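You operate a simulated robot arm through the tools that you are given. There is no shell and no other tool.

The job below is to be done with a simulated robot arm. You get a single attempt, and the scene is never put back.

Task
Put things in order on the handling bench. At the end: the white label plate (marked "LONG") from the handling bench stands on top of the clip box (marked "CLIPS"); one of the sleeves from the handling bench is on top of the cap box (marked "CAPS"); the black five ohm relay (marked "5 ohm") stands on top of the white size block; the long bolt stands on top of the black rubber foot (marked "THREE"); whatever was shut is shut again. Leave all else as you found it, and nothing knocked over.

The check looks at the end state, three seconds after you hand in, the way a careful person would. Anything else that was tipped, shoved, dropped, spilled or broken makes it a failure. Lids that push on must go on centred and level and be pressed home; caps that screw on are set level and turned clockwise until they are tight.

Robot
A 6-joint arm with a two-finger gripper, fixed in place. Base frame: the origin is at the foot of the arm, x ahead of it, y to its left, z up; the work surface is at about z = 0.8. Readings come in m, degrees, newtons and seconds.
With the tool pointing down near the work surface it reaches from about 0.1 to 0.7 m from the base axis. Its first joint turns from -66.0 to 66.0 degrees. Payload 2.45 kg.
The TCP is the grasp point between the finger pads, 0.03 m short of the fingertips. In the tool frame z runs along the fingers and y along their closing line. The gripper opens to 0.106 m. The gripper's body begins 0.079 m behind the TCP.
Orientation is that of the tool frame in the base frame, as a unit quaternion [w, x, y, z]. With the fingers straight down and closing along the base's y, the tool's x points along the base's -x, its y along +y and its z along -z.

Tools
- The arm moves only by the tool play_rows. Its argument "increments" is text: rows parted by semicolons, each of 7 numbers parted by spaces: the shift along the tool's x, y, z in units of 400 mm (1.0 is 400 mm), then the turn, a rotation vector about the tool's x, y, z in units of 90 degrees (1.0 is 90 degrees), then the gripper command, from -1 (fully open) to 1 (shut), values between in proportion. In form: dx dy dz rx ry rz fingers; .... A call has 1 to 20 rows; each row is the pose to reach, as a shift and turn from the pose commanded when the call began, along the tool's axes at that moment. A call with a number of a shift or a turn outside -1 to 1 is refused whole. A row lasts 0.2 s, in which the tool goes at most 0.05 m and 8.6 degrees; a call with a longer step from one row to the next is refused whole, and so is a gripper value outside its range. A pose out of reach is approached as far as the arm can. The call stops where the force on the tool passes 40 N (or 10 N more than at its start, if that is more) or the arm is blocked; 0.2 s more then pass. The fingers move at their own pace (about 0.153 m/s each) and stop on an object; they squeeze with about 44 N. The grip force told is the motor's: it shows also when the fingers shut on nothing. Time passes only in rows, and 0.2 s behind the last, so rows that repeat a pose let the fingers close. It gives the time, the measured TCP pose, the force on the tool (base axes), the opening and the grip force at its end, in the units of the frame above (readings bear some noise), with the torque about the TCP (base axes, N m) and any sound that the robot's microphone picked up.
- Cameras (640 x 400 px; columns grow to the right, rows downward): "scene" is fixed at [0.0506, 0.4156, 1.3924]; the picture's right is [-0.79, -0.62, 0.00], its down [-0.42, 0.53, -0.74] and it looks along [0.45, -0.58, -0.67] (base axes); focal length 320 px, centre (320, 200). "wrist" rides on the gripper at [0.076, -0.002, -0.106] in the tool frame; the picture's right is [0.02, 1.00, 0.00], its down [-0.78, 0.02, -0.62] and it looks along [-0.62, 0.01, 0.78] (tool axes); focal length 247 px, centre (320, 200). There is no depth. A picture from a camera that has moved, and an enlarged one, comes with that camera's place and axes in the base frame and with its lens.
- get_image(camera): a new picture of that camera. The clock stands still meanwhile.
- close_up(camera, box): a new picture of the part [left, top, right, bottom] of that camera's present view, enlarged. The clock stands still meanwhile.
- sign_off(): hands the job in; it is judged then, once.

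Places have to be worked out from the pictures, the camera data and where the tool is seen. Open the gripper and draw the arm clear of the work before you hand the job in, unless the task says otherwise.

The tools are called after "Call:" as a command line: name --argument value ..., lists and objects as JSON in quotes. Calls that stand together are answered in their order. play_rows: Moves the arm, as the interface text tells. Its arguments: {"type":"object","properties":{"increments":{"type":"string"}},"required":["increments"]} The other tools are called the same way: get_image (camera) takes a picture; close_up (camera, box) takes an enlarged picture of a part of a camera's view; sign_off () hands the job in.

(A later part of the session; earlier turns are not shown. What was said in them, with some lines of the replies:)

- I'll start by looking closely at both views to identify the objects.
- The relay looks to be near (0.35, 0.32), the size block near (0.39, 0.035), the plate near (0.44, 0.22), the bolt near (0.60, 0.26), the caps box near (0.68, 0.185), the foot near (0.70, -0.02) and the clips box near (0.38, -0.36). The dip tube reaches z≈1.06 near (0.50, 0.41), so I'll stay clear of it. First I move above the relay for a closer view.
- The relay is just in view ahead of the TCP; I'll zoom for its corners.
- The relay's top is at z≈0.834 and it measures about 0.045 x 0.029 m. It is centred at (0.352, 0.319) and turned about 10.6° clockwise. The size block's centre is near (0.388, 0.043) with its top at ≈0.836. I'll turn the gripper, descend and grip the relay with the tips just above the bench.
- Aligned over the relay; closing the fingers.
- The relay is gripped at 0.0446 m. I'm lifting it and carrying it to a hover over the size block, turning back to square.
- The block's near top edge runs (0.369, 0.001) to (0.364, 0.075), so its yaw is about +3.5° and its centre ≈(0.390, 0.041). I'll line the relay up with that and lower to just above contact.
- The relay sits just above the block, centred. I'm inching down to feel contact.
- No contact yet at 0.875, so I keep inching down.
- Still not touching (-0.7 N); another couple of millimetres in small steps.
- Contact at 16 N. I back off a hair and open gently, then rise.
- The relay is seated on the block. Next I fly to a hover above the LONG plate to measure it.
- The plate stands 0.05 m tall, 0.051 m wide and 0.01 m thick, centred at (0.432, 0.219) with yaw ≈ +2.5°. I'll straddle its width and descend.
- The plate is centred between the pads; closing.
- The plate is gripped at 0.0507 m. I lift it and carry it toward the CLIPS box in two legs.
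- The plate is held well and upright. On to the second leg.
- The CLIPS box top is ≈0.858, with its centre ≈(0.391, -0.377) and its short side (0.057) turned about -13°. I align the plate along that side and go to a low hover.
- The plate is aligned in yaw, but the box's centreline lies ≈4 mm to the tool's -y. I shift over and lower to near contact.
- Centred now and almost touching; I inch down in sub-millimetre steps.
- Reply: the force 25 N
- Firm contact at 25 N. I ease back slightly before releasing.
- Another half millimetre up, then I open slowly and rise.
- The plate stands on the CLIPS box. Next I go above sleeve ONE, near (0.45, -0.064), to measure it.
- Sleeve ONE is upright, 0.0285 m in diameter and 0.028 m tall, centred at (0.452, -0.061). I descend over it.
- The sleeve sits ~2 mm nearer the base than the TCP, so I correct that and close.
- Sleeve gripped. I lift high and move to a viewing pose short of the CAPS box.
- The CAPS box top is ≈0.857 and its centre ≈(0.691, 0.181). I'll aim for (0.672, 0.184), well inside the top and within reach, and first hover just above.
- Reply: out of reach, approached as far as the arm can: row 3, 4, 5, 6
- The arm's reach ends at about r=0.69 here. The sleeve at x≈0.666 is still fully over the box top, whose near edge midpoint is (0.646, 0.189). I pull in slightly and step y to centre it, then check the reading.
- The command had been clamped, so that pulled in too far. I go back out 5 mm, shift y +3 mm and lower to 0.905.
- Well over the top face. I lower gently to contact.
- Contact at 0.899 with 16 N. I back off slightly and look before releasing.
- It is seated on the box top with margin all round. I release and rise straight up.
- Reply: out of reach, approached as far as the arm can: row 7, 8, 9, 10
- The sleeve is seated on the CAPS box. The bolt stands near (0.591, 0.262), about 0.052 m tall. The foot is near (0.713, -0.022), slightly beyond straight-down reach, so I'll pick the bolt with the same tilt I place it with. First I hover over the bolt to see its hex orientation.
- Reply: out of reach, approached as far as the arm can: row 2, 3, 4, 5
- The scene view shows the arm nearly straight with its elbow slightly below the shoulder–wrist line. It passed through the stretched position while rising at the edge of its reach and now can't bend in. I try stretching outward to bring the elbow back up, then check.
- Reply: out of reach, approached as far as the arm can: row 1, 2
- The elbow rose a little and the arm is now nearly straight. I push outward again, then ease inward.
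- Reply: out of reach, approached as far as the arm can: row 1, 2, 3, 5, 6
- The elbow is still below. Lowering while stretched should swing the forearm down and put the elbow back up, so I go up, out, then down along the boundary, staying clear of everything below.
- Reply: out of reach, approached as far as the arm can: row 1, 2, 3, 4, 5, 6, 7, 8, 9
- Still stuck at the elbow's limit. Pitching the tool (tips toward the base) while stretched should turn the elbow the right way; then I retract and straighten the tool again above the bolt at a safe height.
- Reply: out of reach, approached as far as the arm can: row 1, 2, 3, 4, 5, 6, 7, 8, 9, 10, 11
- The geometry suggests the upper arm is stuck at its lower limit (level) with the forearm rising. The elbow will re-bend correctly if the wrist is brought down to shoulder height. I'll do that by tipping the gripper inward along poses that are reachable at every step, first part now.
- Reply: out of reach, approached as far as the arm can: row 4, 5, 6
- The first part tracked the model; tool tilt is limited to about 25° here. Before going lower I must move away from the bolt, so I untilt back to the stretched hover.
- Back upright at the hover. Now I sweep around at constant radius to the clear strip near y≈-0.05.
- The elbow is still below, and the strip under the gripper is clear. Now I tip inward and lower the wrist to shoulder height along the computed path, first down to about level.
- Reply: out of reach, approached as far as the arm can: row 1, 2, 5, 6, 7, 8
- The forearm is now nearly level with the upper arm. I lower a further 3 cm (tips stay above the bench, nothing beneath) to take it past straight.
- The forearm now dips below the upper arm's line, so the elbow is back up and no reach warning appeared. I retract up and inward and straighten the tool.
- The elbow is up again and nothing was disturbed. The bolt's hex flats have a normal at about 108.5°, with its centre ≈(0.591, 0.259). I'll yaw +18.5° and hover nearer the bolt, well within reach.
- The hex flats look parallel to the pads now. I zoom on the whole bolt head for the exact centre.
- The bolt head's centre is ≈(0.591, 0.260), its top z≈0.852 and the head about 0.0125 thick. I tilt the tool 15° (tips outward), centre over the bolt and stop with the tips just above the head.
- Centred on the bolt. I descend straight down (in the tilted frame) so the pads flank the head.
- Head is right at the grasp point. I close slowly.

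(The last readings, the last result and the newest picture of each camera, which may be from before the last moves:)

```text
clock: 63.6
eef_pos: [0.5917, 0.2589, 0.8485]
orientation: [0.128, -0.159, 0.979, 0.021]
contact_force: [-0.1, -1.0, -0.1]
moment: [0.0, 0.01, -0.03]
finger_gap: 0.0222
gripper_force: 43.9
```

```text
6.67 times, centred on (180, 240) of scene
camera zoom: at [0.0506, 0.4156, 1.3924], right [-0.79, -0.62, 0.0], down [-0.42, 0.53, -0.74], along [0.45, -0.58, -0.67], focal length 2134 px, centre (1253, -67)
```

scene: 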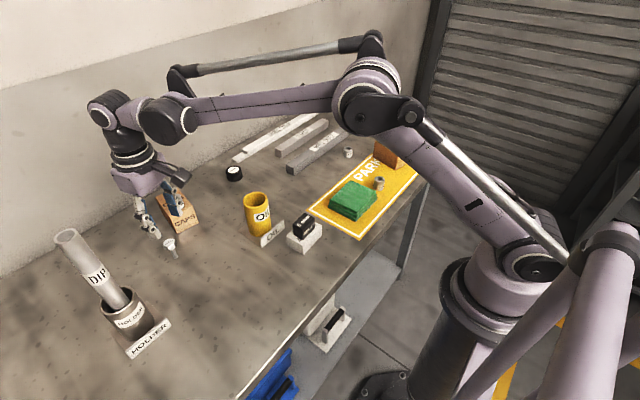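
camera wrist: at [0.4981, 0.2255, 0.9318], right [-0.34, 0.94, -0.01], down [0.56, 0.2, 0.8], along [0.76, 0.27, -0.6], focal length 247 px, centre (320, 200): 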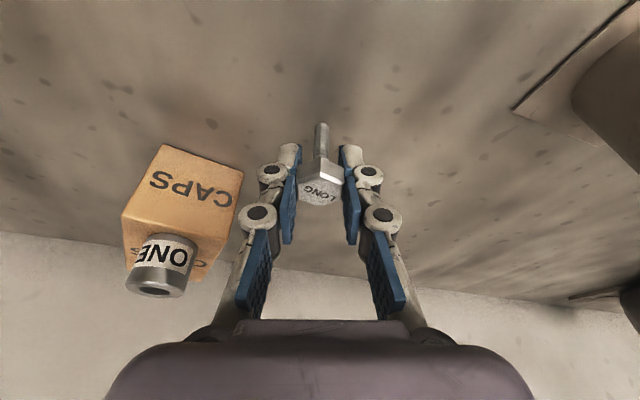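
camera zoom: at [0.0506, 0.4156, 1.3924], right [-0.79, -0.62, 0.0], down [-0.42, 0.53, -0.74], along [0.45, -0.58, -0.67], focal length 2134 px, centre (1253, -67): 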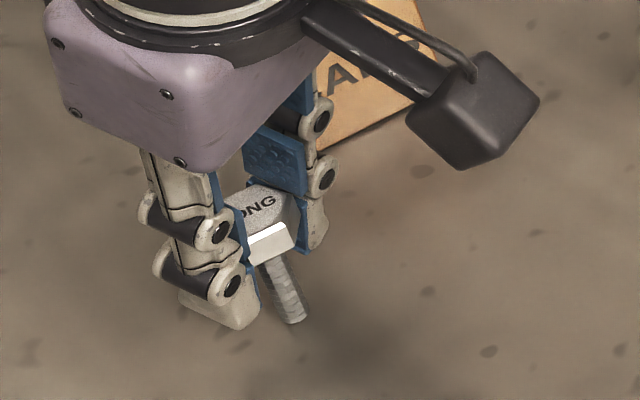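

The bolt head is gripped on its flats (0.0222). I lift it vertically, then swing to a hover short of the rubber foot, turning the tool to face it while keeping the same tilt.

Call:
play_rows --increments "-0.013 0 -0.0483 0 0 0 1; -0.0389 0 -0.1449 0 0 0 1; -0.0648 0 -0.2415 0 0 0 1; -0.0822 0 -0.3067 0 0 0 1; -0.0559 -0.0964 -0.3138 0.0073 0 0.0271 1; -0.0296 -0.1928 -0.3208 0.0145 0 0.0542 1; -0.0032 -0.2891 -0.3279 0.0218 0 0.0813 1; 0.0231 -0.3855 -0.3349 0.029 0 0.1084 1; 0.0375 -0.4816 -0.3388 0.0363 0 0.1355 1; 0.0518 -0.5777 -0.3427 0.0436 0 0.1626 1; 0.0661 -0.6738 -0.3465 0.0508 0 0.1897 1; 0.0661 -0.6738 -0.3465 0.0581 0 0.2168 1; 0.0661 -0.6738 -0.3465 0.0581 0 0.2168 1"

Call:
get_image --camera "wrist"

Call:
get_image --camera "scene"

Call:
close_up --camera "scene" --box '[200, 80, 300, 190]'

```text
clock: 66.4
eef_pos: [0.6188, -0.0167, 0.9747]
orientation: [0.129, 0.016, 0.991, -0.002]
contact_force: [-0.5, 0.6, -0.7]
moment: [0.0, 0.02, 0.01]
finger_gap: 0.0221
gripper_force: 43.9
```

```text
taken
camera wrist: at [0.5192, -0.0157, 1.0575], right [0.01, 1.0, -0.01], down [0.6, 0.0, 0.8], along [0.8, -0.01, -0.6], focal length 247 px, centre (320, 200)
```

wrist: 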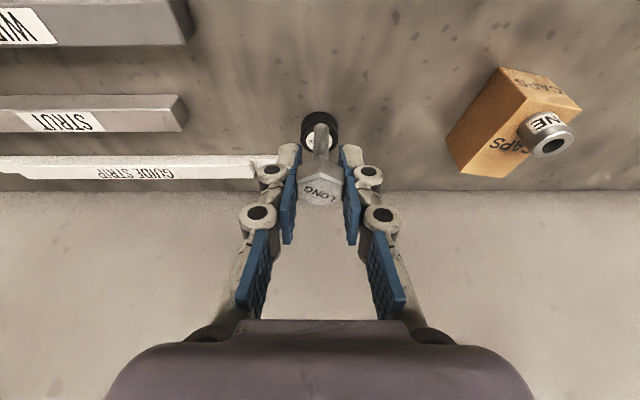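

```text
taken
```

scene: 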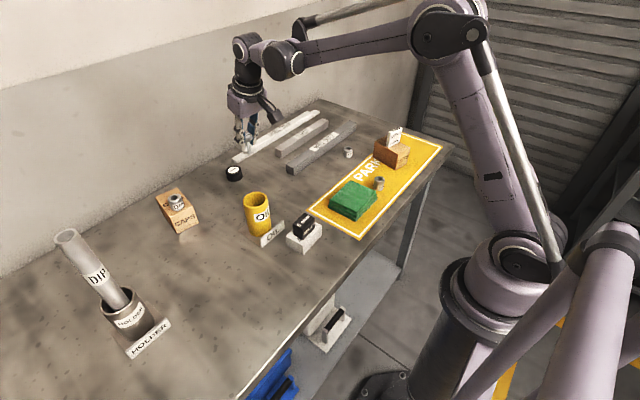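

```text
3.64 times, centred on (250, 135) of scene
camera zoom: at [0.0506, 0.4156, 1.3924], right [-0.79, -0.62, 0.0], down [-0.42, 0.53, -0.74], along [0.45, -0.58, -0.67], focal length 1164 px, centre (574, 436)
```

zoom: 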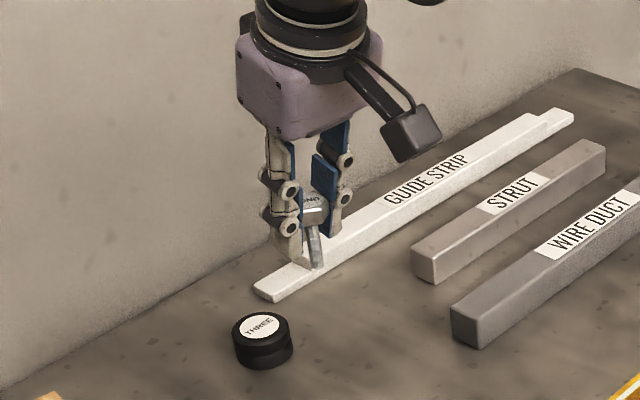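

The bolt hangs upright with the foot ahead. I move out and down to a closer hover to refine the foot's centre.

Call:
play_rows --increments "-0.06 0 0.05 0 0 0 1; -0.12 0 0.1 0 0 0 1; -0.1707 0 0.1485 0 0 0 1; -0.1707 0 0.1485 0 0 0 1"

Call:
get_image --camera "wrist"

Call:
close_up --camera "wrist" --box '[270, 90, 370, 210]'

Call:
close_up --camera "scene" --box '[200, 110, 280, 190]'

```text
clock: 67.4
eef_pos: [0.7013, -0.0185, 0.9359]
orientation: [0.13, 0.014, 0.991, -0.002]
contact_force: [-1.0, -0.7, -1.1]
moment: [0.03, 0.01, -0.01]
finger_gap: 0.0218
gripper_force: 44.1
```

```text
taken
camera wrist: at [0.6013, -0.0161, 1.0186], right [0.01, 1.0, -0.01], down [0.6, 0.0, 0.8], along [0.8, -0.01, -0.6], focal length 247 px, centre (320, 200)
```

wrist: 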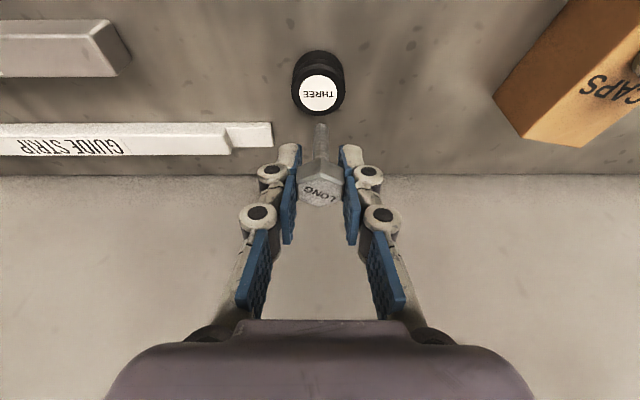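

```text
3.33 times, centred on (320, 150) of wrist
camera zoom: at [0.6013, -0.0161, 1.0186], right [0.01, 1.0, -0.01], down [0.6, 0.0, 0.8], along [0.8, -0.01, -0.6], focal length 823 px, centre (320, 367)
```

zoom: 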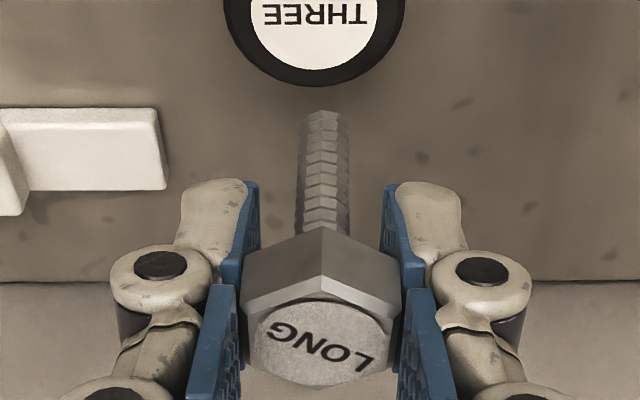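

```text
5.00 times, centred on (240, 150) of scene
camera zoom: at [0.0506, 0.4156, 1.3924], right [-0.79, -0.62, 0.0], down [-0.42, 0.53, -0.74], along [0.45, -0.58, -0.67], focal length 1600 px, centre (720, 450)
```

zoom: 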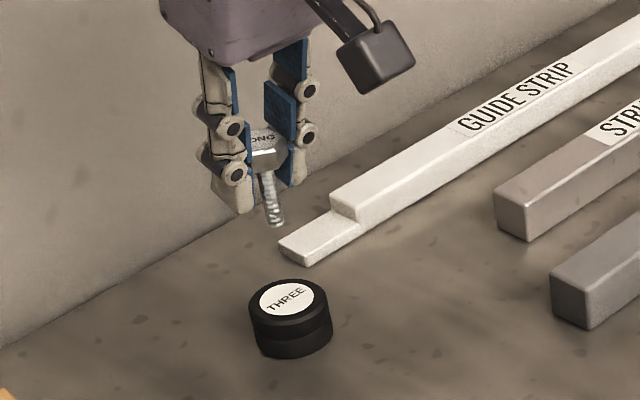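

The foot's centre is ≈(0.712, -0.020) and the bolt hangs vertical. I shift over it and lower to about 8 mm above the expected contact.

Call:
play_rows --increments "-0.026 -0.0045 0.0068 0 0 0 1; -0.0155 -0.0045 0.05 0 0 0 1; -0.004 -0.0045 0.095 0 0 0 1; 0.0073 -0.0045 0.1325 0 0 0 1; 0.0073 -0.0045 0.1325 0 0 0 1"

Call:
close_up --camera "wrist" --box '[270, 60, 370, 210]'

Call:
close_up --camera "scene" --box '[200, 120, 270, 190]'

```text
clock: 68.6
eef_pos: [0.7116, -0.0198, 0.8835]
orientation: [0.129, 0.014, 0.992, -0.002]
contact_force: [0.4, -0.5, -0.7]
moment: [-0.01, 0.01, 0.01]
finger_gap: 0.022
gripper_force: 44.1
```

```text
2.67 times, centred on (320, 135) of wrist
camera zoom: at [0.6122, -0.0189, 0.9662], right [0.01, 1.0, -0.01], down [0.6, 0.0, 0.8], along [0.8, -0.01, -0.6], focal length 659 px, centre (320, 373)
```

zoom: 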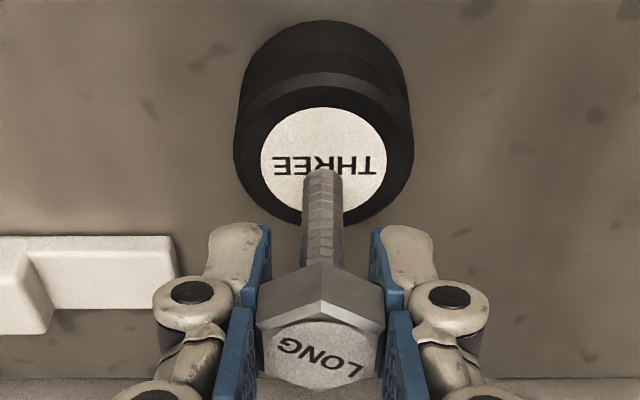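

```text
5.71 times, centred on (235, 155) of scene
camera zoom: at [0.0506, 0.4156, 1.3924], right [-0.79, -0.62, 0.0], down [-0.42, 0.53, -0.74], along [0.45, -0.58, -0.67], focal length 1829 px, centre (806, 457)
```

zoom: 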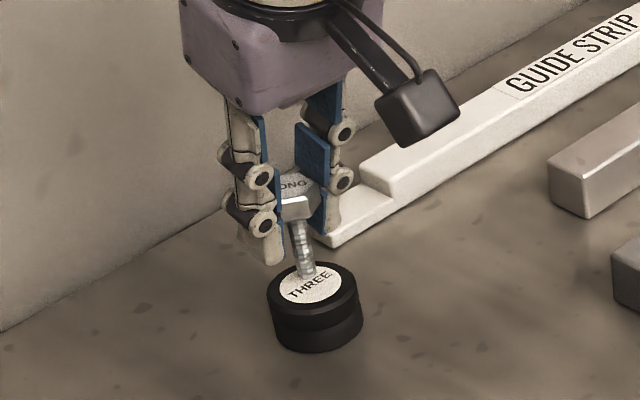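

The tip is directly above the label's centre. Lowering gently to contact.

Call:
play_rows --increments "0.0013 0 0.0048 0 0 0 1; 0.0026 0 0.0097 0 0 0 1; 0.0035 0 0.0133 0 0 0 1; 0.0035 0 0.0133 0 0 0 1"

```text
clock: 69.6
eef_pos: [0.7109, -0.0211, 0.8774]
orientation: [0.13, 0.015, 0.991, -0.002]
contact_force: [-0.4, 0.3, -0.6]
moment: [0.0, 0.01, 0.03]
finger_gap: 0.0222
gripper_force: 43.9
```

No contact at 0.877; continuing in ~0.7 mm steps.

Call:
play_rows --increments "0.0005 0 0.0018 0 0 0 1; 0.001 0 0.0036 0 0 0 1; 0.001 0 0.0036 0 0 0 1"

Call:
close_up --camera "scene" --box '[210, 130, 260, 180]'

```text
clock: 70.4
eef_pos: [0.7115, -0.0203, 0.8768]
orientation: [0.131, 0.014, 0.991, -0.002]
contact_force: [-0.5, -0.3, 2.9]
moment: [0.0, -0.02, -0.01]
finger_gap: 0.0219
gripper_force: 43.8
```

```text
8.00 times, centred on (235, 155) of scene
camera zoom: at [0.0505, 0.4156, 1.3924], right [-0.79, -0.62, 0.0], down [-0.42, 0.53, -0.74], along [0.45, -0.58, -0.67], focal length 2560 px, centre (1000, 560)
```

zoom: 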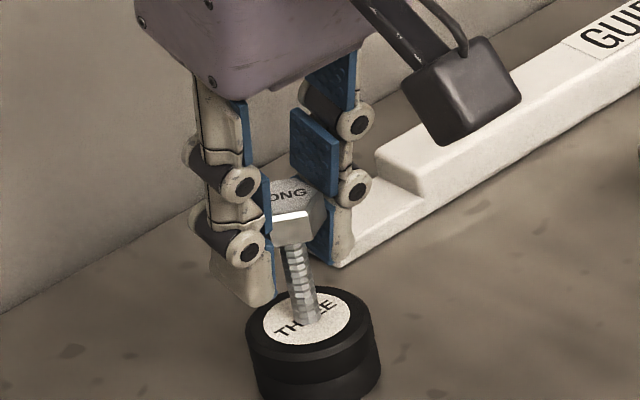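

Just touching (2.9 N), with the bolt vertical and centred. I release very gradually.

Call:
play_rows --increments "0 0 0 0 0 0 0.6; 0 0 0 0 0 0 0.585; 0 0 0 0 0 0 0.575; 0 0 0 0 0 0 0.565; 0 0 0 0 0 0 0.555; 0 0 0 0 0 0 0.54; 0 0 0 0 0 0 0.52; 0 0 0 0 0 0 0.48; 0 0 0 0 0 0 0.4; 0 0 0 0 0 0 0.3; 0 0 0 0 0 0 0.15; 0 0 0 0 0 0 0; 0 0 0 0 0 0 0"

Call:
get_image --camera "wrist"

Call:
close_up --camera "scene" --box '[200, 120, 270, 190]'

```text
clock: 73.2
eef_pos: [0.7117, -0.0196, 0.8769]
orientation: [0.13, 0.015, 0.991, -0.002]
contact_force: [-0.3, -0.6, -0.2]
moment: [-0.02, 0.0, -0.02]
finger_gap: 0.053
gripper_force: 0.0
```

```text
taken
camera wrist: at [0.6117, -0.0192, 0.9593], right [0.01, 1.0, -0.01], down [0.6, 0.0, 0.8], along [0.8, -0.01, -0.6], focal length 247 px, centre (320, 200)
```

wrist: 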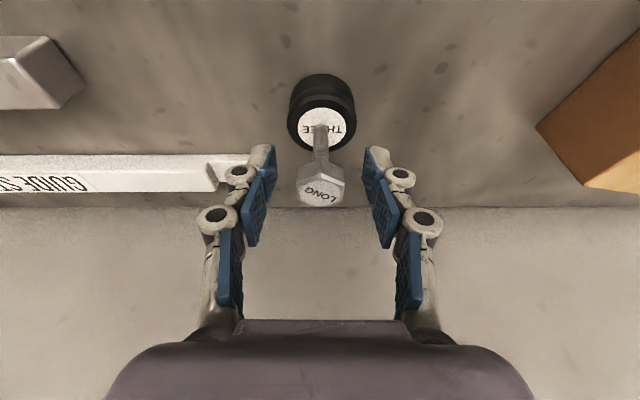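

```text
5.71 times, centred on (235, 155) of scene
camera zoom: at [0.0506, 0.4156, 1.3924], right [-0.79, -0.62, 0.0], down [-0.42, 0.53, -0.74], along [0.45, -0.58, -0.67], focal length 1829 px, centre (806, 457)
```

zoom: 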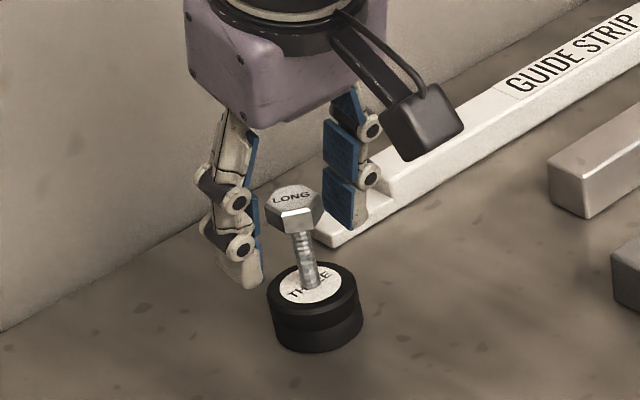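

The bolt stands upright on the foot. I back out along the fingers, then withdraw up and inward and straighten the tool.

Call:
play_rows --increments "0 0 -0.04 0 0 0 0; 0 0 -0.1 0 0 0 0; 0 0 -0.2 0 0 0 0; 0 0 -0.3 0 0 0 0; 0.09 0 -0.353 0 0 0 0; 0.18 0 -0.406 0 0 0 0; 0.27 0 -0.459 0 0 0 0; 0.36 0 -0.512 0 0 0 0; 0.447 0 -0.565 0 0.0835 0 0; 0.447 0 -0.565 0 0.165 0 0; 0.447 0 -0.565 0 0.165 0 0"

Call:
get_image --camera "scene"

Call:
get_image --camera "wrist"

Call:
close_up --camera "scene" --box '[200, 130, 270, 190]'

Call:
close_up --camera "scene" --box '[270, 110, 450, 260]'

Call:
close_up --camera "scene" --box '[40, 170, 300, 370]'

```text
clock: 75.6
eef_pos: [0.4808, -0.014, 1.0503]
orientation: [0.0, 0.015, 1.0, 0.0]
contact_force: [-0.3, -0.3, -0.5]
moment: [0.02, -0.01, -0.02]
finger_gap: 0.0532
gripper_force: 0.1
```

```text
taken
```

scene: 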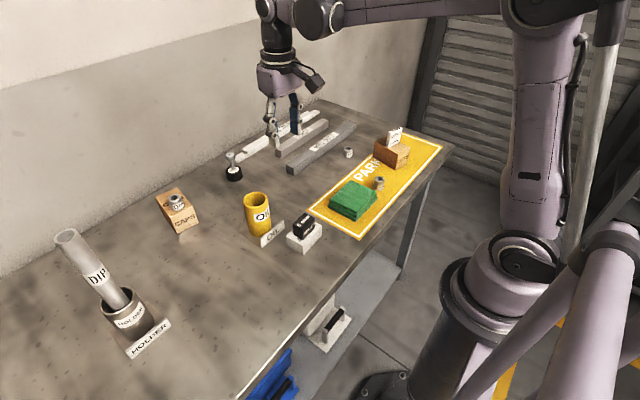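

```text
taken
camera wrist: at [0.4054, -0.0131, 1.1554], right [0.01, 1.0, 0.0], down [0.78, -0.01, 0.62], along [0.62, -0.01, -0.78], focal length 247 px, centre (320, 200)
```

wrist: 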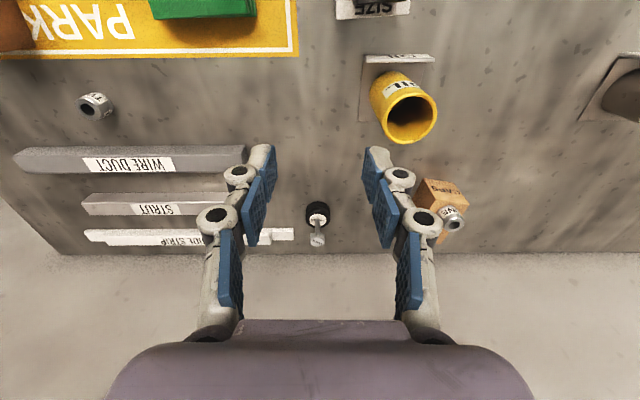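

```text
6.67 times, centred on (235, 160) of scene
camera zoom: at [0.0505, 0.4156, 1.3924], right [-0.79, -0.62, 0.0], down [-0.42, 0.53, -0.74], along [0.45, -0.58, -0.67], focal length 2134 px, centre (887, 467)
```

zoom: 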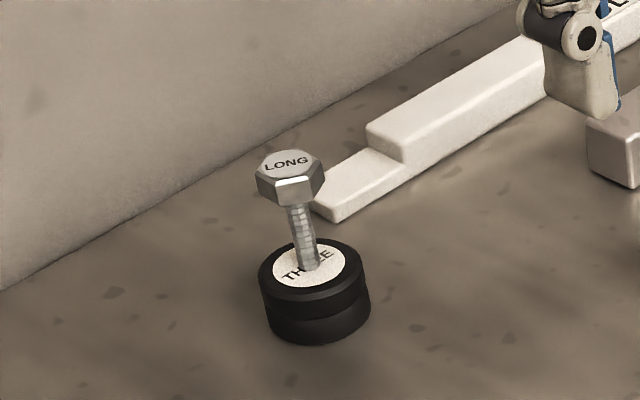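

```text
2.67 times, centred on (360, 185) of scene
camera zoom: at [0.0505, 0.4156, 1.3924], right [-0.79, -0.62, 0.0], down [-0.42, 0.53, -0.74], along [0.45, -0.58, -0.67], focal length 854 px, centre (213, 240)
```

zoom: 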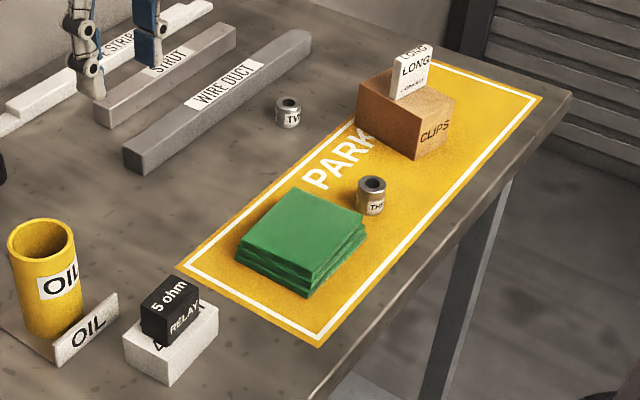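

```text
2.00 times, centred on (170, 270) of scene
camera zoom: at [0.0505, 0.4156, 1.3924], right [-0.79, -0.62, 0.0], down [-0.42, 0.53, -0.74], along [0.45, -0.58, -0.67], focal length 640 px, centre (620, 60)
```

zoom: 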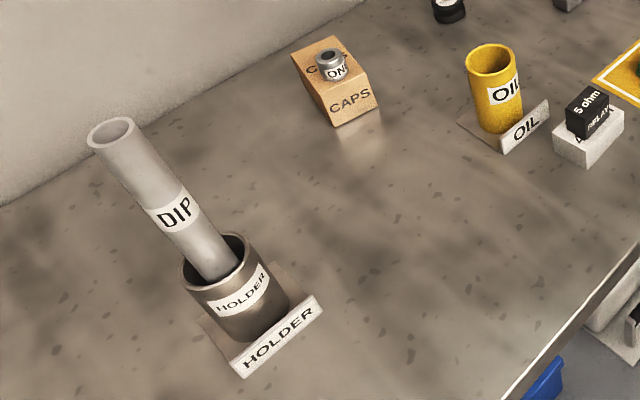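

All four stacks stand and nothing else has moved; there was nothing shut to reopen or close. I open the gripper fully and draw the arm higher and further back before handing in.

Call:
play_rows --increments "0.07 0 -0.05 0 0 0 -0.5; 0.14 0.02 -0.1 0 0 0 -1; 0.21 0.05 -0.14 0 0 0 -1; 0.28 0.1 -0.16 0 0 0 -1; 0.3 0.15 -0.16 0 0 0 -1; 0.3 0.15 -0.16 0 0 0 -1; 0.3 0.15 -0.16 0 0 0 -1; 0.3 0.15 -0.16 0 0 0 -1"

Call:
get_image --camera "scene"

Call:
get_image --camera "wrist"

```text
clock: 77.4
eef_pos: [0.3627, 0.0501, 1.1131]
orientation: [0.001, 0.015, 1.0, 0.0]
contact_force: [0.7, 0.7, 0.8]
moment: [-0.01, -0.04, 0.0]
finger_gap: 0.1056
gripper_force: 0.1
```

```text
taken
```

scene: 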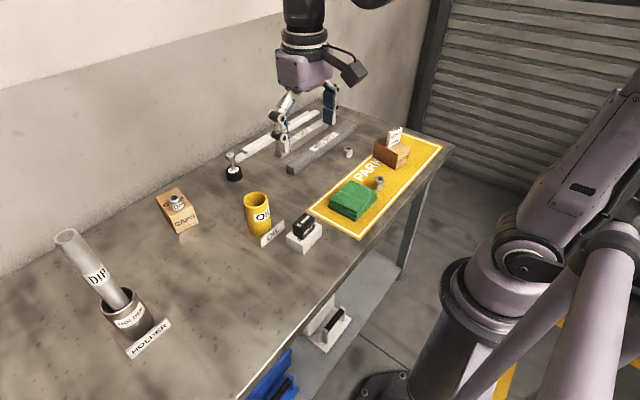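

```text
taken
camera wrist: at [0.2878, 0.0502, 1.2193], right [0.01, 1.0, 0.0], down [0.78, -0.01, 0.62], along [0.62, -0.01, -0.78], focal length 247 px, centre (320, 200)
```

wrist: 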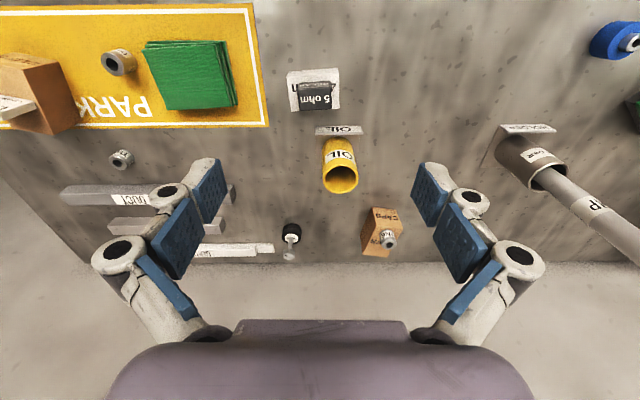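

Both views show the relay on the size block, the plate on CLIPS, the sleeve on CAPS and the bolt upright on the foot, with everything else in place. The gripper is open and the arm is clear, so I hand in.

Call:
sign_off

```text
The job is handed in.
```

The job is handed in, with all four pieces where you asked. In the last pictures, nothing else on the bench had visibly moved or tipped.

- **LONG label plate:** it stands on the CLIPS box.
- **Sleeve:** I used the one marked ONE, which now sits on the CAPS box. It is nearer the box's front edge than its centre, because the arm's reach ended there, but its whole base is on the top.
- **5 ohm relay:** it stands on the white size block.
- **Long bolt:** it stands head up on the black rubber foot marked THREE. I placed it with the gripper tilted, because the foot was just out of straight-down reach.

I found nothing shut on the bench, so nothing needed closing again. Partway through, the arm's elbow bent the wrong way at the edge of its reach. I worked it back in clear space before picking up the bolt, and the force readings showed no contact. At hand-in the gripper was open and the arm was clear of the work.
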